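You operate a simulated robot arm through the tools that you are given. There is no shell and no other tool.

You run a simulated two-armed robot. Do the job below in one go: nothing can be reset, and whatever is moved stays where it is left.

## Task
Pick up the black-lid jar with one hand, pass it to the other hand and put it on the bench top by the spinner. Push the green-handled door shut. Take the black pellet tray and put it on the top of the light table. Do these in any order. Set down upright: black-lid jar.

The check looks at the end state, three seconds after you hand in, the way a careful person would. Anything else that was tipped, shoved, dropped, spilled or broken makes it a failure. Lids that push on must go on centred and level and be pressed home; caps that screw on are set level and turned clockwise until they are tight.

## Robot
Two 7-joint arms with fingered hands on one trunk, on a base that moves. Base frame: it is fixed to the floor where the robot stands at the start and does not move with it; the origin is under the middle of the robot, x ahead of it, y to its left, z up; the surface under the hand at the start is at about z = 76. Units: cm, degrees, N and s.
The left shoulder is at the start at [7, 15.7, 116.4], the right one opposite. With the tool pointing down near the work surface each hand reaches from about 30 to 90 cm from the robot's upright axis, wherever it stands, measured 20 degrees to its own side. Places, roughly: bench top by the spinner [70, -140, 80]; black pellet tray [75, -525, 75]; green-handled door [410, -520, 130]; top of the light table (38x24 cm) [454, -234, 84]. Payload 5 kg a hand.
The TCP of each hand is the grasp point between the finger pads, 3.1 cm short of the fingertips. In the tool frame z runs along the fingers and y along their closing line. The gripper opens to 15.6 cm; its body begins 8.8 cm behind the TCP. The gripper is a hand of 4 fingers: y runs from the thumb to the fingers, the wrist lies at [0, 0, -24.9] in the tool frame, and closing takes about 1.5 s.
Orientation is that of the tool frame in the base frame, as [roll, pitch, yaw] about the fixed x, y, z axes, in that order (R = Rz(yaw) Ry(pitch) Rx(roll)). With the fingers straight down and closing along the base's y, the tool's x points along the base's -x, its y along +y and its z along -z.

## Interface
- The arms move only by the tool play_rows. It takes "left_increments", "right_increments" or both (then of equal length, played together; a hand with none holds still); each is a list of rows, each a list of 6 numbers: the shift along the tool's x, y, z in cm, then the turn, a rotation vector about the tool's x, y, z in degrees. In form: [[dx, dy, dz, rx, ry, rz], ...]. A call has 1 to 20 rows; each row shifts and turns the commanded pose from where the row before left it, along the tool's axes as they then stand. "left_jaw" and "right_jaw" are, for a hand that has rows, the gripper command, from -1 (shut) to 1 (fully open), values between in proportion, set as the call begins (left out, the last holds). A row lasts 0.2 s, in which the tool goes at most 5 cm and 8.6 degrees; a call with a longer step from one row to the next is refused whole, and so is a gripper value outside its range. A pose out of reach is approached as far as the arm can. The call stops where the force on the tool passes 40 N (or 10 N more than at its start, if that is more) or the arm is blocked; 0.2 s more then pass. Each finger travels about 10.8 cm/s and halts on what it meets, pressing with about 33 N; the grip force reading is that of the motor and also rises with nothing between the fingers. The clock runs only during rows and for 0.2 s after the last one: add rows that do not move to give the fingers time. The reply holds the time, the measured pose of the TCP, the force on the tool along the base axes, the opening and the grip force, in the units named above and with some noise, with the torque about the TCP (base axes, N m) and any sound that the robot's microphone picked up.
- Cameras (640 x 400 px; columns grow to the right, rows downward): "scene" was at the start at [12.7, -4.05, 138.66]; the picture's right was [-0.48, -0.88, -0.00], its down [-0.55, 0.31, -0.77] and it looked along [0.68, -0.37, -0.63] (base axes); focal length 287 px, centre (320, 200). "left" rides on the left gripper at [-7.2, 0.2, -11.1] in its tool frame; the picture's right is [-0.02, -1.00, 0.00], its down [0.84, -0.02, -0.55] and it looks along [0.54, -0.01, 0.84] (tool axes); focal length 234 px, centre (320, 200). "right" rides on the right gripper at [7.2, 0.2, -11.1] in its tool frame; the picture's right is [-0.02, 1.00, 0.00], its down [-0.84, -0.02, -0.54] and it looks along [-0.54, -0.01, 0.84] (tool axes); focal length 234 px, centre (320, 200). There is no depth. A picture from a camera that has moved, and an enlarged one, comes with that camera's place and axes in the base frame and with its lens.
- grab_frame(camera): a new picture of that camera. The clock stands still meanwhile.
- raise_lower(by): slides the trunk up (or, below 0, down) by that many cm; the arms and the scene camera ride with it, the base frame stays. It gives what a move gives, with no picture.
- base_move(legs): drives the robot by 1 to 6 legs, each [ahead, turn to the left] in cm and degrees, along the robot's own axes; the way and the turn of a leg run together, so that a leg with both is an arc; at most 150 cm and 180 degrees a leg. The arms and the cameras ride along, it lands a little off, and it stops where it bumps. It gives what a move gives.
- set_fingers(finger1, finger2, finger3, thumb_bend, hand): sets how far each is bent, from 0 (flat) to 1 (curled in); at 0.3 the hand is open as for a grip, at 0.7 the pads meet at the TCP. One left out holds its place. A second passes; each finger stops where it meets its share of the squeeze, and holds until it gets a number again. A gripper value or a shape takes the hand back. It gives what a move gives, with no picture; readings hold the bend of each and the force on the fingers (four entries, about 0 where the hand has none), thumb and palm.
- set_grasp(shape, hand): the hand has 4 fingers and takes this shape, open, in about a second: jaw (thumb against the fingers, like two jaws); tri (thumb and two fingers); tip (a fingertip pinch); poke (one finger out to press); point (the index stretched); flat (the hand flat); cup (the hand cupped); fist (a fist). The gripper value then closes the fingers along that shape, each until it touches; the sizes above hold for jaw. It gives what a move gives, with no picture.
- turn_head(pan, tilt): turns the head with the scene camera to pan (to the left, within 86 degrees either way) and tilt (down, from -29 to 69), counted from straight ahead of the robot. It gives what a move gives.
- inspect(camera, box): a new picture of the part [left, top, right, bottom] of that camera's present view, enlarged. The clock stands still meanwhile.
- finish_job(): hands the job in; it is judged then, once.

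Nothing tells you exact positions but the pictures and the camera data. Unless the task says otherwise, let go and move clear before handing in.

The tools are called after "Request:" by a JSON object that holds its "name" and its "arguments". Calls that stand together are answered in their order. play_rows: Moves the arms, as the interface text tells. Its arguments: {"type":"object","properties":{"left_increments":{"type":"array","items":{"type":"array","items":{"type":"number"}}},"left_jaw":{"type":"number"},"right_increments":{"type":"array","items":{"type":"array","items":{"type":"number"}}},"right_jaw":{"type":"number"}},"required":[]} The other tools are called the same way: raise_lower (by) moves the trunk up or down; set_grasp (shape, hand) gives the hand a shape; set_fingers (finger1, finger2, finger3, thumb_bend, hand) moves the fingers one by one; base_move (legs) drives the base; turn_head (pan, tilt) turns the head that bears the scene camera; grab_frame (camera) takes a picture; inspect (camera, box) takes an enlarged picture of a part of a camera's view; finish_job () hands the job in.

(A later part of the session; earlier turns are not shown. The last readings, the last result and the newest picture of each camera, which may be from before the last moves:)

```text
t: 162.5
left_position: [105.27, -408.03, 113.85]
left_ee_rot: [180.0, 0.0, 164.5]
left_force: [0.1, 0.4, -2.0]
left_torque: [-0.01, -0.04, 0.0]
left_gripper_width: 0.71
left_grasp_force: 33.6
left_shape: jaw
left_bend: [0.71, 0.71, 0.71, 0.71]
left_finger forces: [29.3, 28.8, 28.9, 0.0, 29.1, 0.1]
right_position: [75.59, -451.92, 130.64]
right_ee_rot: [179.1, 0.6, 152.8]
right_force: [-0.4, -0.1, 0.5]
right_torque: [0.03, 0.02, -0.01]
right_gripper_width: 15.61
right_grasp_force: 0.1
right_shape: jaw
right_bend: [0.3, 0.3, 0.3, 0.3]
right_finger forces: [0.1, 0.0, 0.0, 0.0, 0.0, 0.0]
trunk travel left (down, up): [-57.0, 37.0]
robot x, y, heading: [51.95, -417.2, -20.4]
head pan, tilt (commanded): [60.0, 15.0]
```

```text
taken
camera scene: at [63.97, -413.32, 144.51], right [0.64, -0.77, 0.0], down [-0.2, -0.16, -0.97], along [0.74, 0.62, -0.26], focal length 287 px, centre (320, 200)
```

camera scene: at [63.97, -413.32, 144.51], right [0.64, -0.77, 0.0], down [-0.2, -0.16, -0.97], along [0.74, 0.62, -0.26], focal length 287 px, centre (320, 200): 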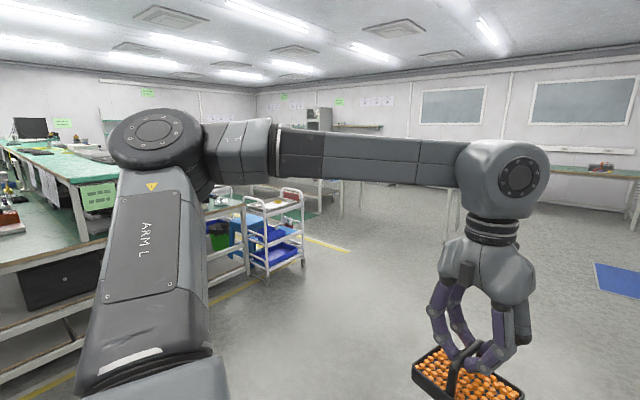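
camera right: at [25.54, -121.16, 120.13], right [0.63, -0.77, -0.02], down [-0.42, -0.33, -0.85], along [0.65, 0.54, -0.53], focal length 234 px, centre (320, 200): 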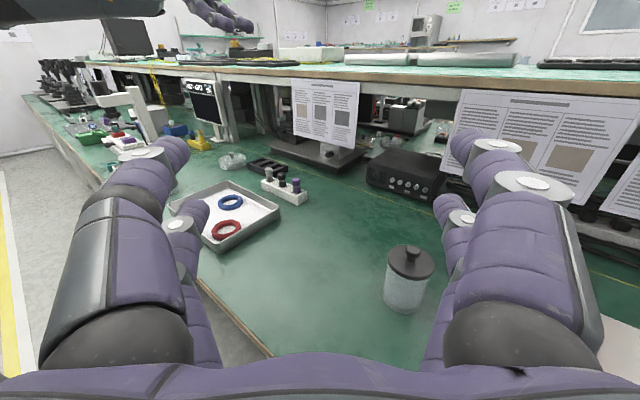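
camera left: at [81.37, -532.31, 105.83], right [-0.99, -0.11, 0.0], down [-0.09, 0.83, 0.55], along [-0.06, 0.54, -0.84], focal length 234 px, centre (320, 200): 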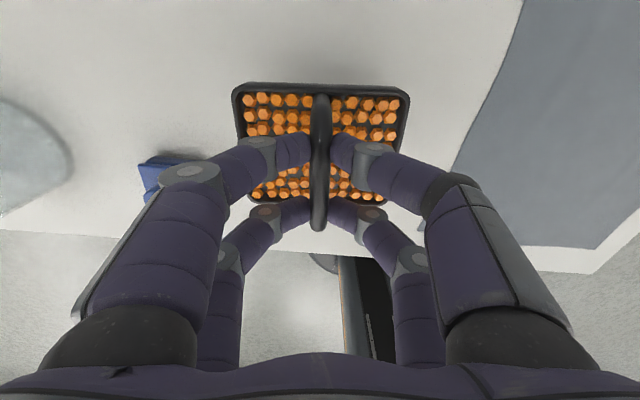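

The room's middle is open floor. I'm driving toward +x and will look again for the light table.

Request:
{"name": "base_move", "arguments": {"legs": [[0, 25], [150, 0]]}}

Request:
{"name": "turn_head", "arguments": {"pan": -10, "tilt": 15}}

Request:
{"name": "grab_frame", "arguments": {"camera": "scene"}}

Request:
{"name": "turn_head", "arguments": {"pan": 75, "tilt": 15}}

Request:
{"name": "grab_frame", "arguments": {"camera": "scene"}}

```text
t: 171.2
left_position: [245.93, -375.21, 113.71]
left_ee_rot: [-180.0, 0.0, -170.8]
left_force: [0.0, -0.4, -3.1]
left_torque: [-0.01, -0.03, -0.02]
left_gripper_width: 0.68
left_grasp_force: 33.3
left_shape: jaw
left_bend: [0.71, 0.71, 0.71, 0.71]
left_finger forces: [29.1, 28.9, 28.9, 0.0, 29.0, 0.0]
right_position: [237.15, -427.49, 130.37]
right_ee_rot: [179.1, 0.6, 177.4]
right_force: [0.8, 0.2, -0.3]
right_torque: [0.03, 0.0, -0.01]
right_gripper_width: 15.58
right_grasp_force: 0.1
right_shape: jaw
right_bend: [0.3, 0.3, 0.3, 0.3]
right_finger forces: [0.0, 0.0, 0.1, 0.1, 0.0, 0.0]
trunk travel left (down, up): [-57.0, 37.0]
robot x, y, heading: [201.22, -405.65, 4.1]
head pan, tilt (commanded): [60.0, 15.0]
```

```text
t: 172.6
left_position: [245.95, -375.07, 113.68]
left_ee_rot: [180.0, 0.0, -170.7]
left_force: [-0.6, 0.0, -3.3]
left_torque: [-0.02, 0.02, 0.02]
left_gripper_width: 0.71
left_grasp_force: 32.4
left_shape: jaw
left_bend: [0.71, 0.71, 0.71, 0.71]
left_finger forces: [29.1, 29.0, 28.9, 0.1, 29.0, 0.0]
right_position: [237.35, -427.29, 130.5]
right_ee_rot: [179.2, 0.6, 177.4]
right_force: [0.0, 0.9, 0.7]
right_torque: [0.02, -0.02, 0.02]
right_gripper_width: 15.57
right_grasp_force: 0.1
right_shape: jaw
right_bend: [0.3, 0.3, 0.3, 0.3]
right_finger forces: [0.0, 0.0, 0.0, 0.0, 0.0, 0.0]
trunk travel left (down, up): [-57.0, 37.0]
robot x, y, heading: [201.43, -406.34, 4.3]
head pan, tilt (commanded): [-10.0, 15.0]
```

```text
taken
camera scene: at [215.88, -406.55, 144.51], right [-0.1, -0.99, 0.0], down [-0.26, 0.03, -0.97], along [0.96, -0.1, -0.26], focal length 287 px, centre (320, 200)
```

scene: 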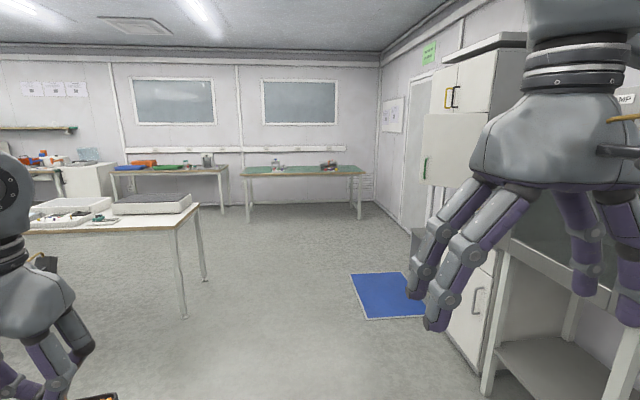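

```text
t: 174.2
left_position: [246.15, -375.27, 113.62]
left_ee_rot: [179.9, 0.0, -170.8]
left_force: [-1.1, 0.1, -3.2]
left_torque: [0.02, 0.0, 0.02]
left_gripper_width: 0.71
left_grasp_force: 33.2
left_shape: jaw
left_bend: [0.71, 0.71, 0.71, 0.71]
left_finger forces: [29.2, 29.0, 28.9, 0.0, 29.0, 0.0]
right_position: [237.17, -427.4, 130.53]
right_ee_rot: [179.1, 0.6, 177.4]
right_force: [-0.3, 0.2, 0.7]
right_torque: [0.02, 0.0, 0.04]
right_gripper_width: 15.59
right_grasp_force: 0.2
right_shape: jaw
right_bend: [0.3, 0.3, 0.3, 0.3]
right_finger forces: [0.1, 0.1, 0.0, 0.0, 0.0, 0.0]
trunk travel left (down, up): [-57.0, 37.0]
robot x, y, heading: [201.08, -405.65, 4.3]
head pan, tilt (commanded): [75.0, 15.0]
```

```text
taken
camera scene: at [208.35, -396.44, 144.51], right [0.98, -0.19, 0.0], down [-0.05, -0.25, -0.97], along [0.18, 0.95, -0.26], focal length 287 px, centre (320, 200)
```

scene: 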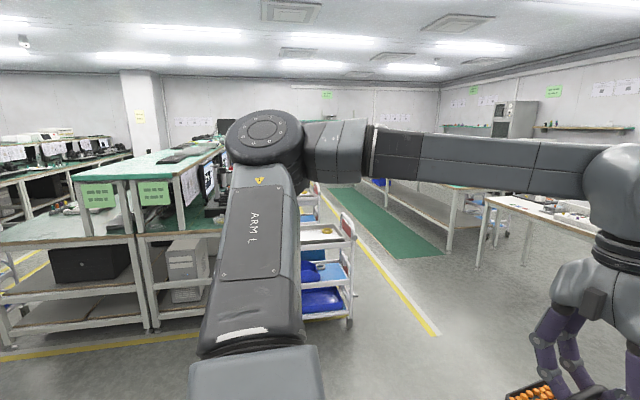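

Request:
{"name": "turn_head", "arguments": {"pan": 20, "tilt": 15}}

Request:
{"name": "grab_frame", "arguments": {"camera": "scene"}}

Request:
{"name": "turn_head", "arguments": {"pan": 5, "tilt": 20}}

Request:
{"name": "grab_frame", "arguments": {"camera": "scene"}}

```text
t: 175.4
left_position: [245.98, -375.23, 113.84]
left_ee_rot: [180.0, 0.0, -170.8]
left_force: [-0.1, 0.1, -2.7]
left_torque: [-0.03, -0.03, 0.01]
left_gripper_width: 0.7
left_grasp_force: 33.4
left_shape: jaw
left_bend: [0.71, 0.71, 0.71, 0.71]
left_finger forces: [29.2, 28.9, 29.0, 0.0, 29.0, 0.0]
right_position: [237.16, -427.44, 130.5]
right_ee_rot: [179.2, 0.6, 177.3]
right_force: [-0.1, 0.7, 0.3]
right_torque: [0.01, 0.01, 0.01]
right_gripper_width: 15.61
right_grasp_force: 0.1
right_shape: jaw
right_bend: [0.3, 0.3, 0.3, 0.3]
right_finger forces: [0.1, 0.0, 0.1, 0.1, 0.0, 0.0]
trunk travel left (down, up): [-57.0, 37.0]
robot x, y, heading: [201.42, -405.9, 4.3]
head pan, tilt (commanded): [20.0, 15.0]
```

```text
taken
camera scene: at [215.11, -401.77, 144.51], right [0.41, -0.91, 0.0], down [-0.24, -0.11, -0.97], along [0.88, 0.4, -0.26], focal length 287 px, centre (320, 200)
```

scene: 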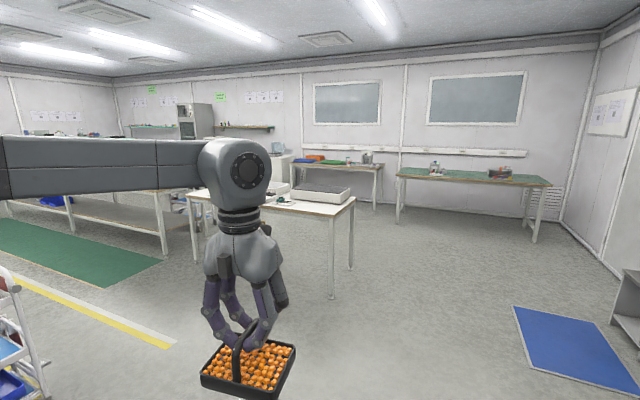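

```text
t: 176.2
left_position: [245.97, -375.17, 113.7]
left_ee_rot: [-180.0, 0.0, -170.7]
left_force: [0.3, 0.1, -2.7]
left_torque: [0.0, 0.04, 0.02]
left_gripper_width: 0.69
left_grasp_force: 32.9
left_shape: jaw
left_bend: [0.71, 0.71, 0.71, 0.71]
left_finger forces: [29.2, 28.8, 28.9, 0.0, 28.9, 0.0]
right_position: [237.21, -427.41, 130.65]
right_ee_rot: [179.1, 0.6, 177.3]
right_force: [0.7, -0.2, -0.1]
right_torque: [-0.04, 0.02, 0.0]
right_gripper_width: 15.57
right_grasp_force: 0.0
right_shape: jaw
right_bend: [0.3, 0.3, 0.3, 0.3]
right_finger forces: [0.0, 0.1, 0.0, 0.1, 0.0, 0.0]
trunk travel left (down, up): [-57.0, 37.0]
robot x, y, heading: [201.48, -406.17, 4.2]
head pan, tilt (commanded): [5.0, 20.0]
```

```text
taken
camera scene: at [215.78, -404.11, 143.69], right [0.16, -0.99, 0.0], down [-0.34, -0.05, -0.94], along [0.93, 0.15, -0.34], focal length 287 px, centre (320, 200)
```

scene: 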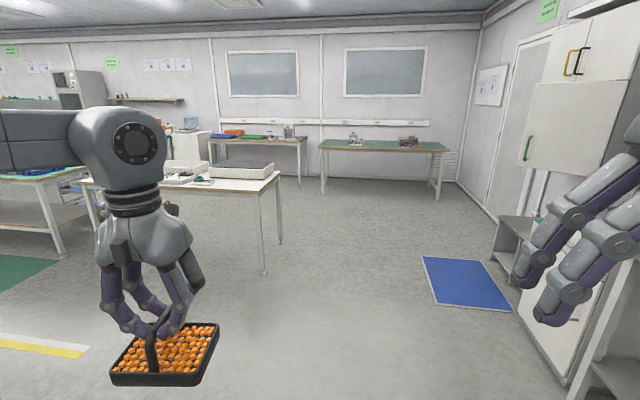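

Request:
{"name": "inspect", "arguments": {"camera": "scene", "box": [150, 140, 310, 220]}}

Request:
{"name": "inspect", "arguments": {"camera": "scene", "box": [500, 20, 640, 240]}}

```text
4.00 times, centred on (230, 180) of scene
camera zoom: at [215.78, -404.11, 143.69], right [0.16, -0.99, 0.0], down [-0.34, -0.05, -0.94], along [0.93, 0.15, -0.34], focal length 1148 px, centre (680, 280)
```

zoom: 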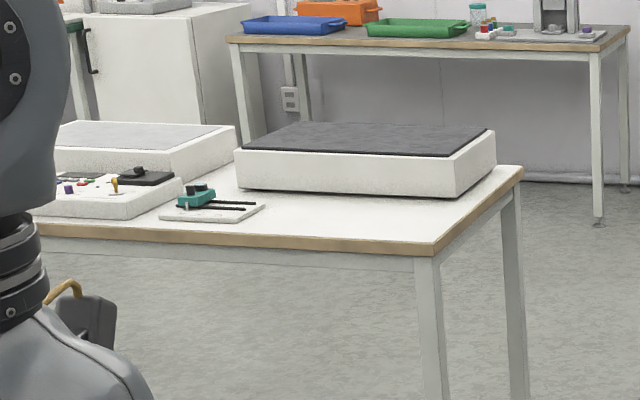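

```text
1.82 times, centred on (570, 130) of scene
camera zoom: at [215.78, -404.11, 143.69], right [0.16, -0.99, 0.0], down [-0.34, -0.05, -0.94], along [0.93, 0.15, -0.34], focal length 522 px, centre (-134, 327)
```

zoom: 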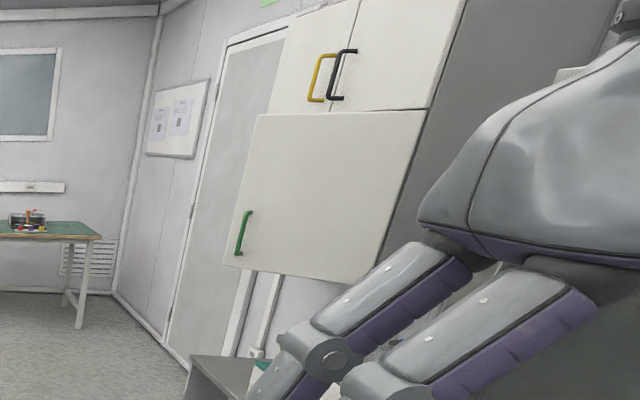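

The light table is the left white box with the pale grey top at about [456, -235]; the dark-topped box beside it is not it. I'm driving up in front of the white table (robot about [378, -262], facing +x).

Request:
{"name": "base_move", "arguments": {"legs": [[0, 35], [120, 0]]}}

Request:
{"name": "turn_head", "arguments": {"pan": -15, "tilt": 25}}

Request:
{"name": "grab_frame", "arguments": {"camera": "scene"}}

```text
t: 183.9
left_position: [314.65, -281.29, 113.76]
left_ee_rot: [180.0, 0.0, -137.0]
left_force: [0.6, 0.5, -3.1]
left_torque: [0.03, 0.02, 0.01]
left_gripper_width: 0.67
left_grasp_force: 33.1
left_shape: jaw
left_bend: [0.71, 0.71, 0.71, 0.71]
left_finger forces: [29.2, 28.9, 28.8, 0.1, 29.0, 0.0]
right_position: [336.28, -329.51, 130.54]
right_ee_rot: [179.1, 0.7, -148.8]
right_force: [0.0, 0.3, 0.2]
right_torque: [0.03, 0.0, 0.0]
right_gripper_width: 15.6
right_grasp_force: 0.0
right_shape: jaw
right_bend: [0.3, 0.3, 0.3, 0.3]
right_finger forces: [0.1, 0.0, 0.0, 0.0, 0.1, 0.0]
trunk travel left (down, up): [-57.0, 37.0]
robot x, y, heading: [294.74, -331.87, 38.0]
head pan, tilt (commanded): [5.0, 20.0]
```

```text
t: 184.7
left_position: [314.61, -281.22, 113.63]
left_ee_rot: [180.0, 0.0, -136.9]
left_force: [-0.4, -0.3, -2.5]
left_torque: [0.01, 0.02, 0.01]
left_gripper_width: 0.69
left_grasp_force: 32.8
left_shape: jaw
left_bend: [0.71, 0.71, 0.71, 0.71]
left_finger forces: [29.2, 28.9, 28.9, 0.0, 29.0, 0.0]
right_position: [336.25, -329.54, 130.48]
right_ee_rot: [179.1, 0.6, -148.9]
right_force: [0.0, 0.5, 0.2]
right_torque: [-0.04, 0.01, 0.02]
right_gripper_width: 15.57
right_grasp_force: 0.0
right_shape: jaw
right_bend: [0.3, 0.3, 0.3, 0.3]
right_finger forces: [0.0, 0.0, 0.1, 0.0, 0.0, 0.0]
trunk travel left (down, up): [-57.0, 37.0]
robot x, y, heading: [295.06, -331.52, 38.3]
head pan, tilt (commanded): [-15.0, 25.0]
```

```text
taken
camera scene: at [307.34, -324.93, 142.89], right [0.39, -0.92, 0.0], down [-0.39, -0.17, -0.91], along [0.83, 0.35, -0.42], focal length 287 px, centre (320, 200)
```

scene: 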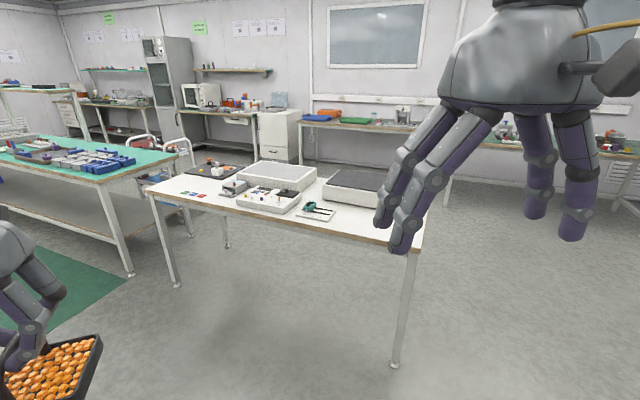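

Request:
{"name": "inspect", "arguments": {"camera": "scene", "box": [140, 140, 420, 260]}}

```text
2.29 times, centred on (280, 200) of scene
camera zoom: at [307.34, -324.93, 142.89], right [0.39, -0.92, 0.0], down [-0.39, -0.17, -0.91], along [0.83, 0.35, -0.42], focal length 656 px, centre (411, 200)
```

zoom: 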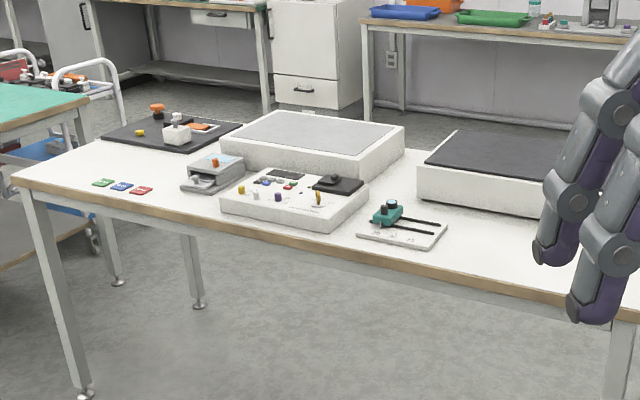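

The light table's top spans about x 441–468, y -254 to -213. I'm driving the last stretch and turning to face it.

Request:
{"name": "base_move", "arguments": {"legs": [[0, 2], [105, 0], [0, -40]]}}

Request:
{"name": "turn_head", "arguments": {"pan": 10, "tilt": 40}}

Request:
{"name": "grab_frame", "arguments": {"camera": "scene"}}

```text
t: 192.4
left_position: [422.81, -236.33, 113.72]
left_ee_rot: [180.0, 0.0, -174.9]
left_force: [-0.8, -0.2, -2.7]
left_torque: [0.02, -0.01, 0.04]
left_gripper_width: 0.68
left_grasp_force: 32.7
left_shape: jaw
left_bend: [0.71, 0.71, 0.71, 0.71]
left_finger forces: [29.2, 28.8, 28.8, 0.0, 28.9, 0.0]
right_position: [410.32, -287.76, 130.65]
right_ee_rot: [179.1, 0.5, 173.2]
right_force: [-0.6, -0.7, 0.8]
right_torque: [0.0, -0.01, -0.01]
right_gripper_width: 15.61
right_grasp_force: 0.1
right_shape: jaw
right_bend: [0.3, 0.3, 0.3, 0.3]
right_finger forces: [0.0, 0.0, 0.1, 0.0, 0.1, 0.1]
trunk travel left (down, up): [-57.0, 37.0]
robot x, y, heading: [376.25, -263.94, 0.2]
head pan, tilt (commanded): [-15.0, 25.0]
```

```text
t: 193.3
left_position: [422.9, -236.36, 113.8]
left_ee_rot: [-180.0, -0.1, -175.0]
left_force: [-0.7, -0.1, -1.6]
left_torque: [-0.04, -0.02, -0.03]
left_gripper_width: 0.66
left_grasp_force: 33.4
left_shape: jaw
left_bend: [0.71, 0.71, 0.71, 0.71]
left_finger forces: [29.2, 28.8, 28.8, 0.0, 28.8, 0.1]
right_position: [410.35, -287.73, 130.56]
right_ee_rot: [179.2, 0.6, 173.1]
right_force: [-0.3, 0.0, 0.7]
right_torque: [0.0, -0.01, 0.02]
right_gripper_width: 15.58
right_grasp_force: 0.1
right_shape: jaw
right_bend: [0.3, 0.3, 0.3, 0.3]
right_finger forces: [0.1, 0.0, 0.0, 0.2, 0.0, 0.1]
trunk travel left (down, up): [-57.0, 37.0]
robot x, y, heading: [375.97, -264.06, -0.1]
head pan, tilt (commanded): [10.0, 40.0]
```

```text
taken
camera scene: at [389.7, -262.32, 140.56], right [0.17, -0.98, 0.0], down [-0.63, -0.11, -0.77], along [0.75, 0.13, -0.64], focal length 287 px, centre (320, 200)
```

scene: 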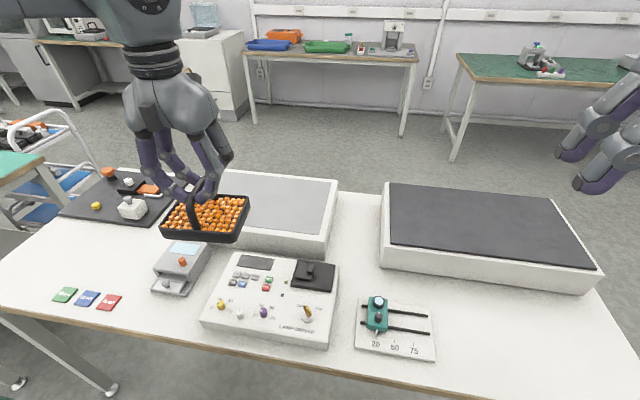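

I'm in front of the light table (right edge y about -256, x 440–466). I'm carrying the tray forward over its centre at height.

Request:
{"name": "play_rows", "arguments": {"left_increments": [[-1, 0, 0, 0, 0, 0], [-2, 0, 0, 0, 0, 0], [-2.5, -0.2, 0, 0, 0, 0], [-2.5, -0.2, 0, 0, 0, 0], [-2.5, -0.2, 0, 0, 0, 0], [-2.5, -0.2, 0, 0, 0, 0], [-2.5, -0.2, 0, 0, 0, 0], [-2.5, -0.2, 0, 0, 0, 0], [-2.5, -0.2, 0, 0, 0, 0], [-2.5, 0, 0, 0, 0, 0], [-2.5, 0, 0, 0, 0, 0], [-2.5, 0, 0, 0, 0, 0], [-2, 0, 0, 0, 0, 0], [-1, 0, 0, 0, 0, 0], [-0.5, 0, 0, 0, 0, 0], [0, 0, 0, 0, 0, 0]]}}

Request:
{"name": "grab_frame", "arguments": {"camera": "scene"}}

Request:
{"name": "grab_frame", "arguments": {"camera": "left"}}

```text
t: 196.7
left_position: [452.23, -234.44, 113.31]
left_ee_rot: [179.9, 0.1, -174.9]
left_force: [-0.2, -0.5, -2.0]
left_torque: [0.0, -0.05, 0.0]
left_gripper_width: 0.68
left_grasp_force: 32.9
left_shape: jaw
left_bend: [0.71, 0.71, 0.71, 0.71]
left_finger forces: [29.4, 29.3, 29.3, 0.0, 29.3, 0.0]
left hand out of reach, approached as far as the arm can: row 13, 14, 15
right_position: [410.18, -287.81, 130.63]
right_ee_rot: [179.0, 0.6, 173.2]
right_force: [-0.3, -0.1, 0.0]
right_torque: [-0.02, 0.02, 0.0]
right_gripper_width: 15.61
right_grasp_force: 0.0
right_shape: jaw
right_bend: [0.3, 0.3, 0.3, 0.3]
right_finger forces: [0.0, 0.0, 0.1, 0.1, 0.0, 0.0]
trunk travel left (down, up): [-57.0, 37.0]
robot x, y, heading: [376.5, -263.76, 0.1]
head pan, tilt (commanded): [10.0, 40.0]
```

```text
taken
camera scene: at [389.69, -262.31, 140.55], right [0.17, -0.98, 0.0], down [-0.63, -0.11, -0.77], along [0.75, 0.13, -0.64], focal length 287 px, centre (320, 200)
```

scene: 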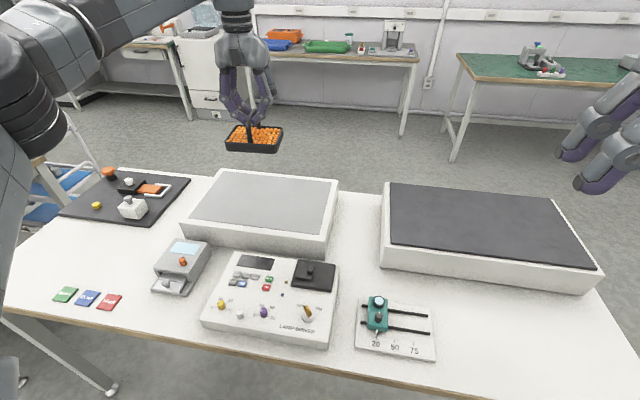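

```text
taken
camera left: at [459.38, -233.74, 124.45], right [0.11, -0.99, 0.0], down [-0.83, -0.09, 0.54], along [-0.54, -0.06, -0.84], focal length 234 px, centre (320, 200)
```

left: 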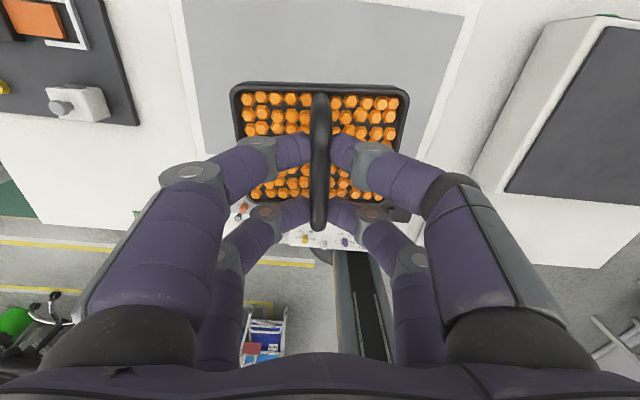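

The tray is over the light table (arm nearly stretched at x = 452, still well inside the top). I'm lowering 14 cm and checking the gap.

Request:
{"name": "play_rows", "arguments": {"left_increments": [[0, 0, 1, 0, 0, 0], [0, 0, 1.5, 0, 0, 0], [0, 0, 2, 0, 0, 0], [0, 0, 2, 0, 0, 0], [0, 0, 2, 0, 0, 0], [0, 0, 2, 0, 0, 0], [-0.5, 0, 1.5, 0, 0, 0], [-1, 0, 1, 0, 0, 0], [-0.5, 0, 0.5, 0, 0, 0], [0, 0, 0, 0, 0, 0]]}}

Request:
{"name": "inspect", "arguments": {"camera": "scene", "box": [160, 80, 360, 260]}}

Request:
{"name": "grab_frame", "arguments": {"camera": "left"}}

```text
t: 198.9
left_position: [453.27, -233.99, 99.9]
left_ee_rot: [-179.9, 0.3, -175.0]
left_force: [-0.3, -0.3, -1.8]
left_torque: [0.0, 0.01, -0.02]
left_gripper_width: 0.68
left_grasp_force: 32.9
left_shape: jaw
left_bend: [0.71, 0.71, 0.71, 0.71]
left_finger forces: [29.1, 28.8, 28.8, 0.1, 28.9, 0.1]
left hand out of reach, approached as far as the arm can: row 8, 9
right_position: [410.31, -287.83, 130.56]
right_ee_rot: [179.1, 0.6, 173.2]
right_force: [0.5, -0.5, 0.4]
right_torque: [-0.04, -0.02, -0.01]
right_gripper_width: 15.63
right_grasp_force: 0.0
right_shape: jaw
right_bend: [0.3, 0.3, 0.3, 0.3]
right_finger forces: [0.0, 0.0, 0.0, 0.0, 0.0, 0.0]
trunk travel left (down, up): [-57.0, 37.0]
robot x, y, heading: [376.2, -263.88, 0.2]
head pan, tilt (commanded): [10.0, 40.0]
```

```text
2.22 times, centred on (260, 170) of scene
camera zoom: at [389.74, -262.32, 140.55], right [0.17, -0.98, 0.0], down [-0.63, -0.11, -0.77], along [0.75, 0.13, -0.64], focal length 638 px, centre (453, 267)
```

zoom: 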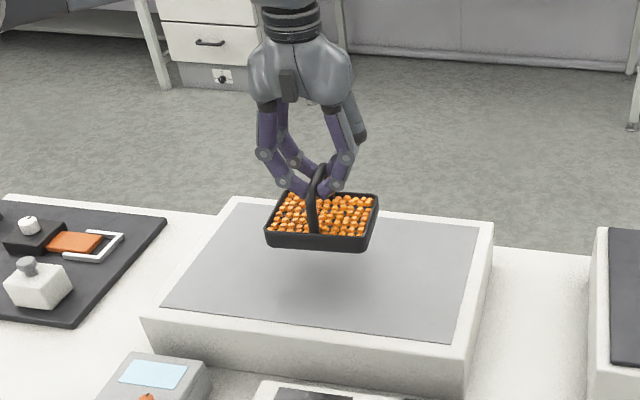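

```text
taken
camera left: at [460.31, -233.31, 110.99], right [0.11, -0.99, 0.0], down [-0.83, -0.09, 0.54], along [-0.54, -0.06, -0.84], focal length 234 px, centre (320, 200)
```

left: 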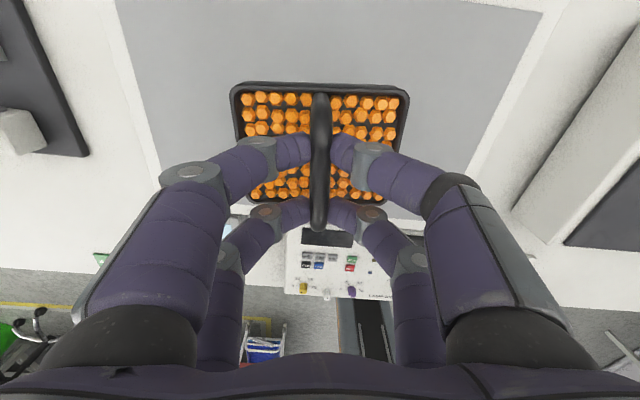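

Request:
{"name": "play_rows", "arguments": {"left_increments": [[0, 0, 1, 0, 0, 0], [0, 0, 1, 0, 0, 0], [0, 0, 0.8, 0, 0, 0], [0, 0, 0.7, 0, 0, 0], [0, 0, 0.5, 0, 0, 0], [0, 0, 0, 0, 0, 0]]}}

Request:
{"name": "inspect", "arguments": {"camera": "scene", "box": [200, 120, 320, 220]}}

```text
t: 200.3
left_position: [452.5, -233.99, 95.97]
left_ee_rot: [-179.9, 0.1, -175.0]
left_force: [0.3, 0.1, -2.9]
left_torque: [0.03, -0.01, 0.03]
left_gripper_width: 0.68
left_grasp_force: 32.9
left_shape: jaw
left_bend: [0.71, 0.71, 0.71, 0.71]
left_finger forces: [29.0, 28.8, 28.8, 0.0, 28.9, 0.1]
left hand out of reach, approached as far as the arm can: row 3
right_position: [410.35, -287.8, 130.46]
right_ee_rot: [179.0, 0.6, 173.1]
right_force: [1.2, -0.1, 0.8]
right_torque: [0.0, 0.01, 0.0]
right_gripper_width: 15.6
right_grasp_force: 0.1
right_shape: jaw
right_bend: [0.3, 0.3, 0.3, 0.3]
right_finger forces: [0.0, 0.1, 0.1, 0.0, 0.0, 0.1]
trunk travel left (down, up): [-57.0, 37.0]
robot x, y, heading: [376.1, -263.68, 0.1]
head pan, tilt (commanded): [10.0, 40.0]
```

```text
4.00 times, centred on (260, 170) of scene
camera zoom: at [389.72, -262.32, 140.55], right [0.17, -0.98, 0.0], down [-0.63, -0.11, -0.77], along [0.75, 0.13, -0.64], focal length 1148 px, centre (560, 320)
```

zoom: 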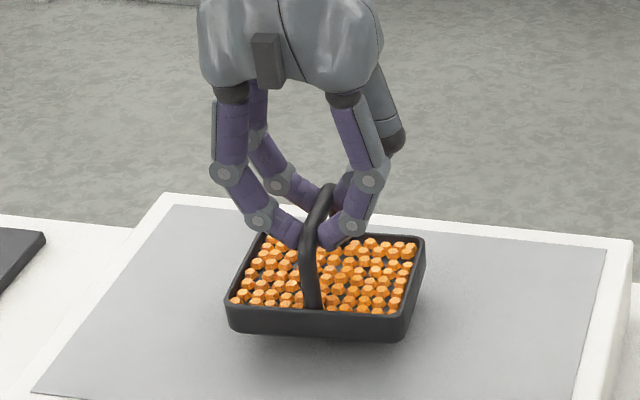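

Just above the surface. I'm lowering in small steps until contact.

Request:
{"name": "play_rows", "arguments": {"left_increments": [[0.3, 0, 0.3, 0, 0, 0], [0, 0, 0.3, 0, 0, 0], [0, 0, 0.3, 0, 0, 0], [0, 0, 0.3, 0, 0, 0], [0, 0, 0, 0, 0, 0]]}}

Request:
{"name": "inspect", "arguments": {"camera": "scene", "box": [200, 120, 320, 220]}}

```text
t: 201.5
left_position: [452.29, -233.97, 94.77]
left_ee_rot: [179.9, 0.1, -175.0]
left_force: [-0.6, -0.1, -2.4]
left_torque: [0.01, -0.02, 0.01]
left_gripper_width: 0.68
left_grasp_force: 33.1
left_shape: jaw
left_bend: [0.71, 0.71, 0.71, 0.71]
left_finger forces: [29.1, 28.8, 28.7, 0.0, 28.8, 0.0]
right_position: [410.3, -287.87, 130.62]
right_ee_rot: [179.2, 0.7, 173.1]
right_force: [0.3, 0.6, -0.8]
right_torque: [-0.01, 0.01, -0.01]
right_gripper_width: 15.57
right_grasp_force: 0.2
right_shape: jaw
right_bend: [0.3, 0.3, 0.3, 0.3]
right_finger forces: [0.0, 0.1, 0.0, 0.1, 0.0, 0.1]
trunk travel left (down, up): [-57.0, 37.0]
robot x, y, heading: [376.31, -264.02, 0.5]
head pan, tilt (commanded): [10.0, 40.0]
```

```text
4.00 times, centred on (260, 170) of scene
camera zoom: at [389.72, -262.32, 140.55], right [0.17, -0.98, 0.0], down [-0.63, -0.11, -0.77], along [0.75, 0.13, -0.64], focal length 1148 px, centre (560, 320)
```

zoom: 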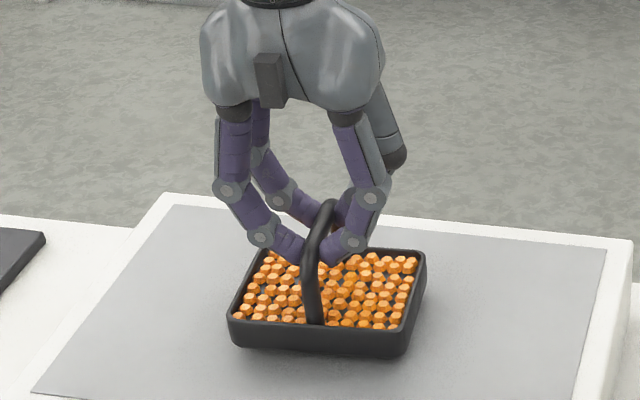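

Request:
{"name": "play_rows", "arguments": {"left_increments": [[0, 0, 0.25, 0, 0, 0], [0, 0, 0.25, 0, 0, 0], [0, 0, 0, 0, 0, 0]]}}

Request:
{"name": "play_rows", "arguments": {"left_increments": [[0, 0, 0.25, 0, 0, 0], [0, 0, 0.25, 0, 0, 0], [0, 0, 0, 0, 0, 0]]}}

Request:
{"name": "inspect", "arguments": {"camera": "scene", "box": [200, 120, 320, 220]}}

```text
t: 202.3
left_position: [452.25, -233.9, 94.34]
left_ee_rot: [-179.9, 0.1, -175.1]
left_force: [-0.1, 0.9, -1.9]
left_torque: [0.0, 0.02, 0.02]
left_gripper_width: 0.69
left_grasp_force: 32.5
left_shape: jaw
left_bend: [0.71, 0.71, 0.71, 0.71]
left_finger forces: [29.0, 28.8, 28.7, 0.0, 28.8, 0.0]
left hand out of reach, approached as far as the arm can: row 2
right_position: [410.44, -287.81, 130.57]
right_ee_rot: [179.1, 0.6, 173.2]
right_force: [0.5, -0.4, 0.8]
right_torque: [-0.02, -0.03, 0.02]
right_gripper_width: 15.59
right_grasp_force: 0.0
right_shape: jaw
right_bend: [0.3, 0.3, 0.3, 0.3]
right_finger forces: [0.1, 0.0, 0.1, 0.0, 0.1, 0.1]
trunk travel left (down, up): [-57.0, 37.0]
robot x, y, heading: [376.06, -264.16, 0.1]
head pan, tilt (commanded): [10.0, 40.0]
```

```text
t: 203.1
left_position: [452.07, -233.93, 94.02]
left_ee_rot: [-179.8, 0.1, -174.9]
left_force: [1.7, -0.3, 2.9]
left_torque: [-0.05, 0.01, 0.03]
left_gripper_width: 0.68
left_grasp_force: 33.4
left_shape: jaw
left_bend: [0.71, 0.71, 0.71, 0.71]
left_finger forces: [29.1, 28.8, 28.6, 0.0, 28.3, 0.1]
right_position: [410.2, -287.87, 130.59]
right_ee_rot: [179.1, 0.6, 173.2]
right_force: [0.0, -0.1, 0.6]
right_torque: [0.0, 0.0, 0.01]
right_gripper_width: 15.59
right_grasp_force: 0.1
right_shape: jaw
right_bend: [0.3, 0.3, 0.3, 0.3]
right_finger forces: [0.0, 0.1, 0.1, 0.1, 0.0, 0.0]
trunk travel left (down, up): [-57.0, 37.0]
robot x, y, heading: [376.19, -263.86, -0.1]
head pan, tilt (commanded): [10.0, 40.0]
```

```text
4.00 times, centred on (260, 170) of scene
camera zoom: at [389.67, -262.34, 140.56], right [0.17, -0.98, 0.0], down [-0.63, -0.11, -0.77], along [0.75, 0.13, -0.64], focal length 1148 px, centre (560, 320)
```

zoom: 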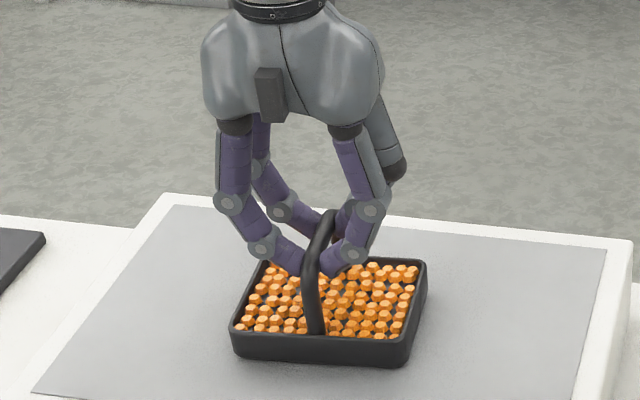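

Contact: the tray rests on the light table. I'm opening the fingers partway and checking.

Request:
{"name": "play_rows", "arguments": {"left_increments": [[0, 0, 0, 0, 0, 0], [0, 0, 0, 0, 0, 0], [0, 0, 0, 0, 0, 0], [0, 0, 0, 0, 0, 0]], "left_jaw": -0.3}}

Request:
{"name": "inspect", "arguments": {"camera": "scene", "box": [200, 120, 320, 220]}}

Request:
{"name": "grab_frame", "arguments": {"camera": "left"}}

```text
t: 204.1
left_position: [452.08, -233.95, 93.82]
left_ee_rot: [-179.9, 0.0, -174.9]
left_force: [0.7, -0.4, -0.3]
left_torque: [-0.05, -0.01, 0.01]
left_gripper_width: 5.38
left_grasp_force: 0.0
left_shape: jaw
left_bend: [0.74, 0.74, 0.74, 0.7]
left_finger forces: [0.0, 0.0, 0.0, 0.0, 0.0, 0.0]
right_position: [410.28, -287.77, 130.54]
right_ee_rot: [179.1, 0.5, 173.2]
right_force: [-0.4, 0.9, 0.0]
right_torque: [-0.01, 0.0, -0.02]
right_gripper_width: 15.59
right_grasp_force: 0.0
right_shape: jaw
right_bend: [0.3, 0.3, 0.3, 0.3]
right_finger forces: [0.1, 0.0, 0.0, 0.0, 0.1, 0.0]
trunk travel left (down, up): [-57.0, 37.0]
robot x, y, heading: [376.31, -263.87, 0.1]
head pan, tilt (commanded): [10.0, 40.0]
```

```text
4.00 times, centred on (260, 170) of scene
camera zoom: at [389.69, -262.33, 140.55], right [0.17, -0.98, 0.0], down [-0.63, -0.11, -0.77], along [0.75, 0.13, -0.64], focal length 1148 px, centre (560, 320)
```

zoom: 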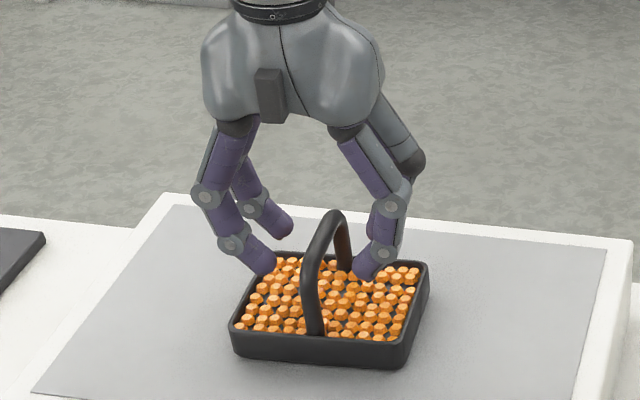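

```text
taken
camera left: at [459.26, -233.18, 104.98], right [0.11, -0.99, 0.0], down [-0.83, -0.09, 0.54], along [-0.54, -0.06, -0.84], focal length 234 px, centre (320, 200)
```

left: 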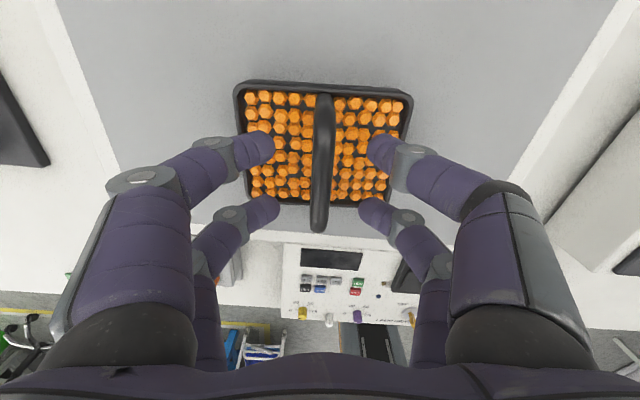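

The tray stands level and full. Using the trunk to lift the hand straight up and off the handle.

Request:
{"name": "raise_lower", "arguments": {"by": 14}}

Request:
{"name": "grab_frame", "arguments": {"camera": "scene"}}

Request:
{"name": "grab_frame", "arguments": {"camera": "left"}}

```text
t: 205.8
left_position: [452.27, -233.87, 107.9]
left_ee_rot: [179.9, 0.0, -175.0]
left_force: [0.2, 0.4, -0.1]
left_torque: [0.01, -0.01, -0.02]
left_gripper_width: 5.43
left_grasp_force: 0.0
left_shape: jaw
left_bend: [0.74, 0.74, 0.74, 0.7]
left_finger forces: [0.0, 0.1, 0.0, 0.0, 0.1, 0.1]
right_position: [410.26, -287.74, 144.62]
right_ee_rot: [179.1, 0.6, 173.2]
right_force: [-0.2, -0.7, 0.8]
right_torque: [0.03, 0.0, 0.0]
right_gripper_width: 15.58
right_grasp_force: 0.2
right_shape: jaw
right_bend: [0.3, 0.3, 0.3, 0.3]
right_finger forces: [0.0, 0.0, 0.0, 0.0, 0.0, 0.0]
trunk travel left (down, up): [-71.0, 23.0]
robot x, y, heading: [376.52, -263.76, 0.0]
head pan, tilt (commanded): [10.0, 40.0]
```

```text
taken
camera scene: at [389.7, -262.33, 154.55], right [0.17, -0.98, 0.0], down [-0.63, -0.11, -0.77], along [0.75, 0.13, -0.64], focal length 287 px, centre (320, 200)
```

scene: 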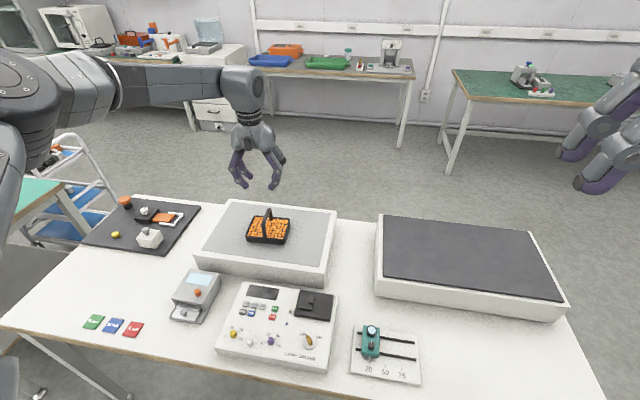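

```text
taken
camera left: at [459.27, -233.18, 118.96], right [0.11, -0.99, 0.0], down [-0.83, -0.09, 0.54], along [-0.54, -0.06, -0.84], focal length 234 px, centre (320, 200)
```

left: 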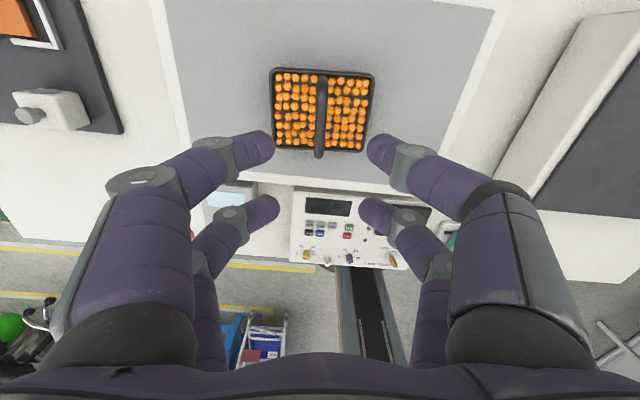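

Tray placed. Now the door: I'm retracting the left arm, backing off from the table and driving toward the cabinet for a closer look.

Request:
{"name": "play_rows", "arguments": {"left_increments": [[1, 0, -1, 0, 0, 0], [3, 0, -1, 0, 0, 0], [4, 0, -1, 0, 0, 0], [4, 0, -1, 0, 0, 0], [4, 0, -1, 0, 0, 0], [4, 0, -1, 0, 0, 0], [4, 0, 0, 0, 0, 0], [3, 0, 0, 0, 0, 0], [1, 0, 0, 0, 0, 0], [0, 0, 0, 0, 0, 0]], "left_jaw": 0.5}}

Request:
{"name": "base_move", "arguments": {"legs": [[-50, 0], [0, -75]]}}

Request:
{"name": "turn_head", "arguments": {"pan": 0, "tilt": 15}}

Request:
{"name": "grab_frame", "arguments": {"camera": "scene"}}

```text
t: 208.0
left_position: [424.2, -236.33, 113.86]
left_ee_rot: [180.0, 0.1, -174.9]
left_force: [-0.4, -0.2, -0.3]
left_torque: [0.0, 0.0, 0.03]
left_gripper_width: 11.67
left_grasp_force: 0.0
left_shape: jaw
left_bend: [0.27, 0.27, 0.27, 0.53]
left_finger forces: [0.0, 0.0, 0.1, 0.0, 0.0, 0.1]
right_position: [410.3, -287.85, 144.68]
right_ee_rot: [179.1, 0.6, 173.2]
right_force: [-0.2, -0.2, -0.4]
right_torque: [0.0, 0.01, 0.05]
right_gripper_width: 15.59
right_grasp_force: 0.1
right_shape: jaw
right_bend: [0.3, 0.3, 0.3, 0.3]
right_finger forces: [0.0, 0.0, 0.0, 0.1, 0.0, 0.0]
trunk travel left (down, up): [-71.0, 23.0]
robot x, y, heading: [376.08, -264.08, 0.5]
head pan, tilt (commanded): [10.0, 40.0]
```

```text
t: 214.1
left_position: [365.73, -302.96, 113.87]
left_ee_rot: [-179.9, 0.1, 110.5]
left_force: [0.1, 0.5, 0.2]
left_torque: [-0.01, 0.02, 0.0]
left_gripper_width: 11.68
left_grasp_force: 0.0
left_shape: jaw
left_bend: [0.27, 0.27, 0.27, 0.53]
left_finger forces: [0.0, 0.0, 0.1, 0.0, 0.0, 0.1]
right_position: [312.44, -303.2, 144.61]
right_ee_rot: [179.1, 0.7, 98.7]
right_force: [0.4, 0.6, -0.1]
right_torque: [-0.01, -0.02, -0.01]
right_gripper_width: 15.6
right_grasp_force: 0.2
right_shape: jaw
right_bend: [0.3, 0.3, 0.3, 0.3]
right_finger forces: [0.0, 0.0, 0.1, 0.1, 0.1, 0.1]
trunk travel left (down, up): [-71.0, 23.0]
robot x, y, heading: [326.5, -263.78, -74.7]
head pan, tilt (commanded): [10.0, 40.0]
```

```text
t: 215.0
left_position: [365.76, -302.98, 113.9]
left_ee_rot: [-180.0, 0.0, 110.6]
left_force: [-0.1, 0.2, -0.3]
left_torque: [0.0, -0.01, 0.02]
left_gripper_width: 11.69
left_grasp_force: 0.1
left_shape: jaw
left_bend: [0.27, 0.27, 0.27, 0.53]
left_finger forces: [0.1, 0.1, 0.0, 0.0, 0.0, 0.1]
right_position: [312.39, -303.26, 144.52]
right_ee_rot: [179.1, 0.7, 98.7]
right_force: [-0.2, -0.3, -0.4]
right_torque: [0.06, -0.03, 0.0]
right_gripper_width: 15.6
right_grasp_force: 0.0
right_shape: jaw
right_bend: [0.3, 0.3, 0.3, 0.3]
right_finger forces: [0.1, 0.1, 0.1, 0.0, 0.0, 0.0]
trunk travel left (down, up): [-71.0, 23.0]
robot x, y, heading: [325.99, -263.94, -74.4]
head pan, tilt (commanded): [0.0, 15.0]
```

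```text
taken
camera scene: at [330.34, -277.68, 158.5], right [-0.96, -0.27, 0.0], down [-0.07, 0.25, -0.97], along [0.26, -0.93, -0.26], focal length 287 px, centre (320, 200)
```

scene: 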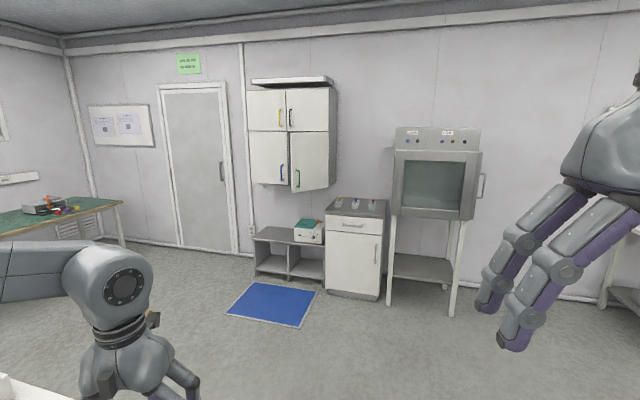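

Request:
{"name": "inspect", "arguments": {"camera": "scene", "box": [220, 70, 400, 310]}}

Request:
{"name": "inspect", "arguments": {"camera": "scene", "box": [235, 70, 345, 200]}}

```text
1.67 times, centred on (310, 190) of scene
camera zoom: at [330.34, -277.68, 158.5], right [-0.96, -0.27, 0.0], down [-0.07, 0.25, -0.97], along [0.26, -0.93, -0.26], focal length 478 px, centre (337, 217)
```

zoom: 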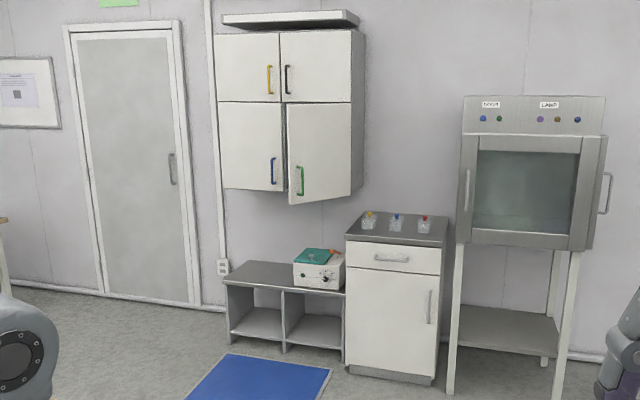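

```text
3.08 times, centred on (290, 135) of scene
camera zoom: at [330.34, -277.68, 158.5], right [-0.96, -0.27, 0.0], down [-0.07, 0.25, -0.97], along [0.26, -0.93, -0.26], focal length 883 px, centre (412, 400)
```

zoom: 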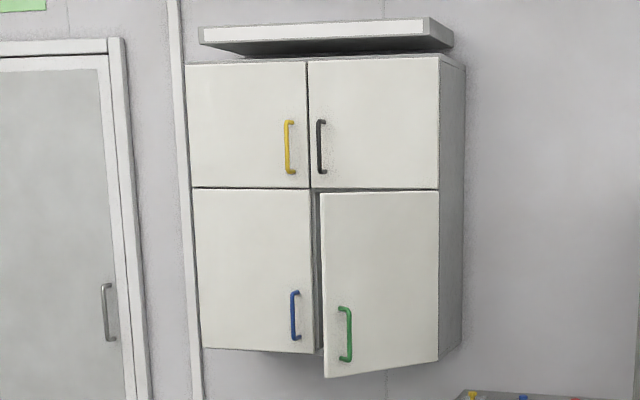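

The green-handled door is the lower right one of the wall cabinet, hinged on its right (x about 391) and open about 40°; free edge near [418, -502], z 104–151. I'm driving to about [395, -428] facing the wall.

Request:
{"name": "base_move", "arguments": {"legs": [[0, 7], [120, 0], [52, 0], [0, -23]]}}

Request:
{"name": "turn_head", "arguments": {"pan": 0, "tilt": 15}}

Request:
{"name": "grab_frame", "arguments": {"camera": "scene"}}

```text
t: 225.4
left_position: [417.44, -470.11, 113.89]
left_ee_rot: [-179.9, 0.1, 93.9]
left_force: [-1.2, 0.3, -0.4]
left_torque: [-0.01, 0.0, -0.02]
left_gripper_width: 11.67
left_grasp_force: 0.0
left_shape: jaw
left_bend: [0.27, 0.27, 0.27, 0.53]
left_finger forces: [0.1, 0.0, 0.1, 0.0, 0.1, 0.0]
right_position: [366.26, -455.11, 144.56]
right_ee_rot: [179.2, 0.5, 82.1]
right_force: [0.2, 0.3, 0.0]
right_torque: [-0.03, 0.02, 0.01]
right_gripper_width: 15.59
right_grasp_force: 0.0
right_shape: jaw
right_bend: [0.3, 0.3, 0.3, 0.3]
right_finger forces: [0.0, 0.0, 0.0, 0.0, 0.0, 0.0]
trunk travel left (down, up): [-71.0, 23.0]
robot x, y, heading: [390.76, -421.41, -90.8]
head pan, tilt (commanded): [0.0, 15.0]
```

```text
t: 226.0
left_position: [417.39, -470.06, 113.81]
left_ee_rot: [-179.9, 0.2, 93.8]
left_force: [0.1, 0.8, 0.3]
left_torque: [0.0, -0.01, -0.01]
left_gripper_width: 11.7
left_grasp_force: 0.0
left_shape: jaw
left_bend: [0.27, 0.27, 0.27, 0.53]
left_finger forces: [0.0, 0.0, 0.0, 0.1, 0.1, 0.1]
right_position: [366.31, -455.22, 144.57]
right_ee_rot: [179.1, 0.6, 82.1]
right_force: [-0.2, -0.5, 0.1]
right_torque: [-0.02, -0.03, 0.06]
right_gripper_width: 15.57
right_grasp_force: 0.0
right_shape: jaw
right_bend: [0.3, 0.3, 0.3, 0.3]
right_finger forces: [0.0, 0.0, 0.1, 0.1, 0.1, 0.1]
trunk travel left (down, up): [-71.0, 23.0]
robot x, y, heading: [390.84, -421.28, -90.9]
head pan, tilt (commanded): [0.0, 15.0]
```

```text
taken
camera scene: at [390.76, -435.66, 158.51], right [-1.0, 0.02, 0.0], down [0.0, 0.26, -0.97], along [-0.02, -0.97, -0.26], focal length 287 px, centre (320, 200)
```

scene: 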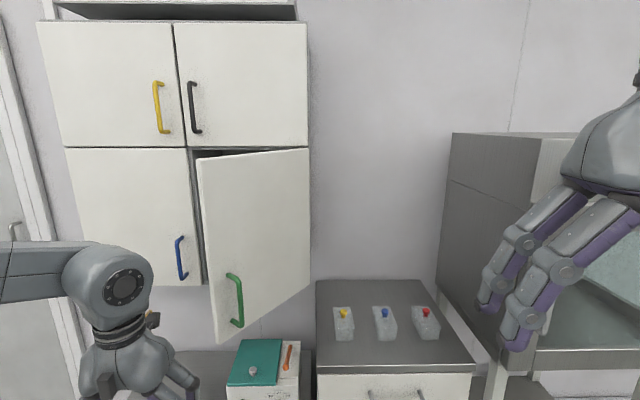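

I'm at [391, -421] facing the wall. Hinge at x about 392, door free edge near [415, -497], open about 50°, handle at z 108–123. Plan: left hand closed, pointing forward, push the door face above the handle. First I'm raising and closing the left hand.

Request:
{"name": "play_rows", "arguments": {"left_increments": [[0, -1, -3, 0, 0, 0], [-1, -1, -3, 0, 0, 0], [-2, -1, -3, 0, 0, 0], [-2, -1, -3, 0, 0, 0], [-2, -1, -3, 0, 0, 0], [-2, -1, -3, 0, 0, 0], [-2, -1, -3, 0, 0, 0], [-1, -1, -3, 0, 0, 0], [-1, -1, 0, 0, 0, 0], [0, 0, 0, 0, 0, 0]], "left_jaw": -1}}

Request:
{"name": "grab_frame", "arguments": {"camera": "scene"}}

```text
t: 228.2
left_position: [409.46, -483.53, 137.92]
left_ee_rot: [180.0, 0.2, 93.9]
left_force: [0.0, 0.1, -0.3]
left_torque: [-0.05, 0.04, -0.02]
left_gripper_width: 0.03
left_grasp_force: 33.0
left_shape: jaw
left_bend: [0.7, 0.7, 0.7, 0.7]
left_finger forces: [0.1, 0.0, 0.1, 0.1, 0.0, 0.0]
right_position: [366.21, -455.13, 144.48]
right_ee_rot: [179.1, 0.7, 82.1]
right_force: [0.2, 0.0, 0.9]
right_torque: [-0.02, 0.0, 0.02]
right_gripper_width: 15.6
right_grasp_force: 0.1
right_shape: jaw
right_bend: [0.3, 0.3, 0.3, 0.3]
right_finger forces: [0.1, 0.1, 0.0, 0.0, 0.0, 0.0]
trunk travel left (down, up): [-71.0, 23.0]
robot x, y, heading: [390.48, -421.33, -91.0]
head pan, tilt (commanded): [0.0, 15.0]
```

```text
taken
camera scene: at [390.69, -435.62, 158.51], right [-1.0, 0.02, 0.0], down [0.0, 0.26, -0.97], along [-0.02, -0.97, -0.26], focal length 287 px, centre (320, 200)
```

scene: 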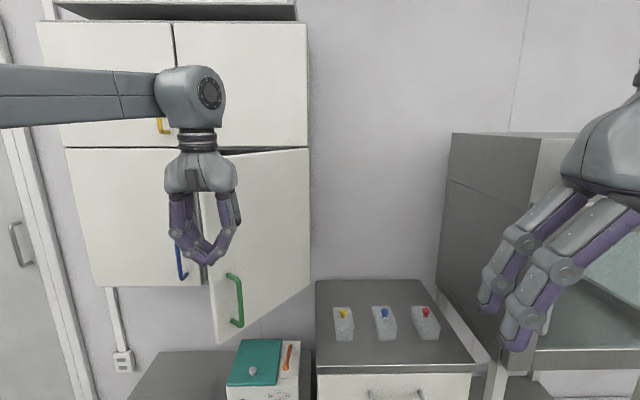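

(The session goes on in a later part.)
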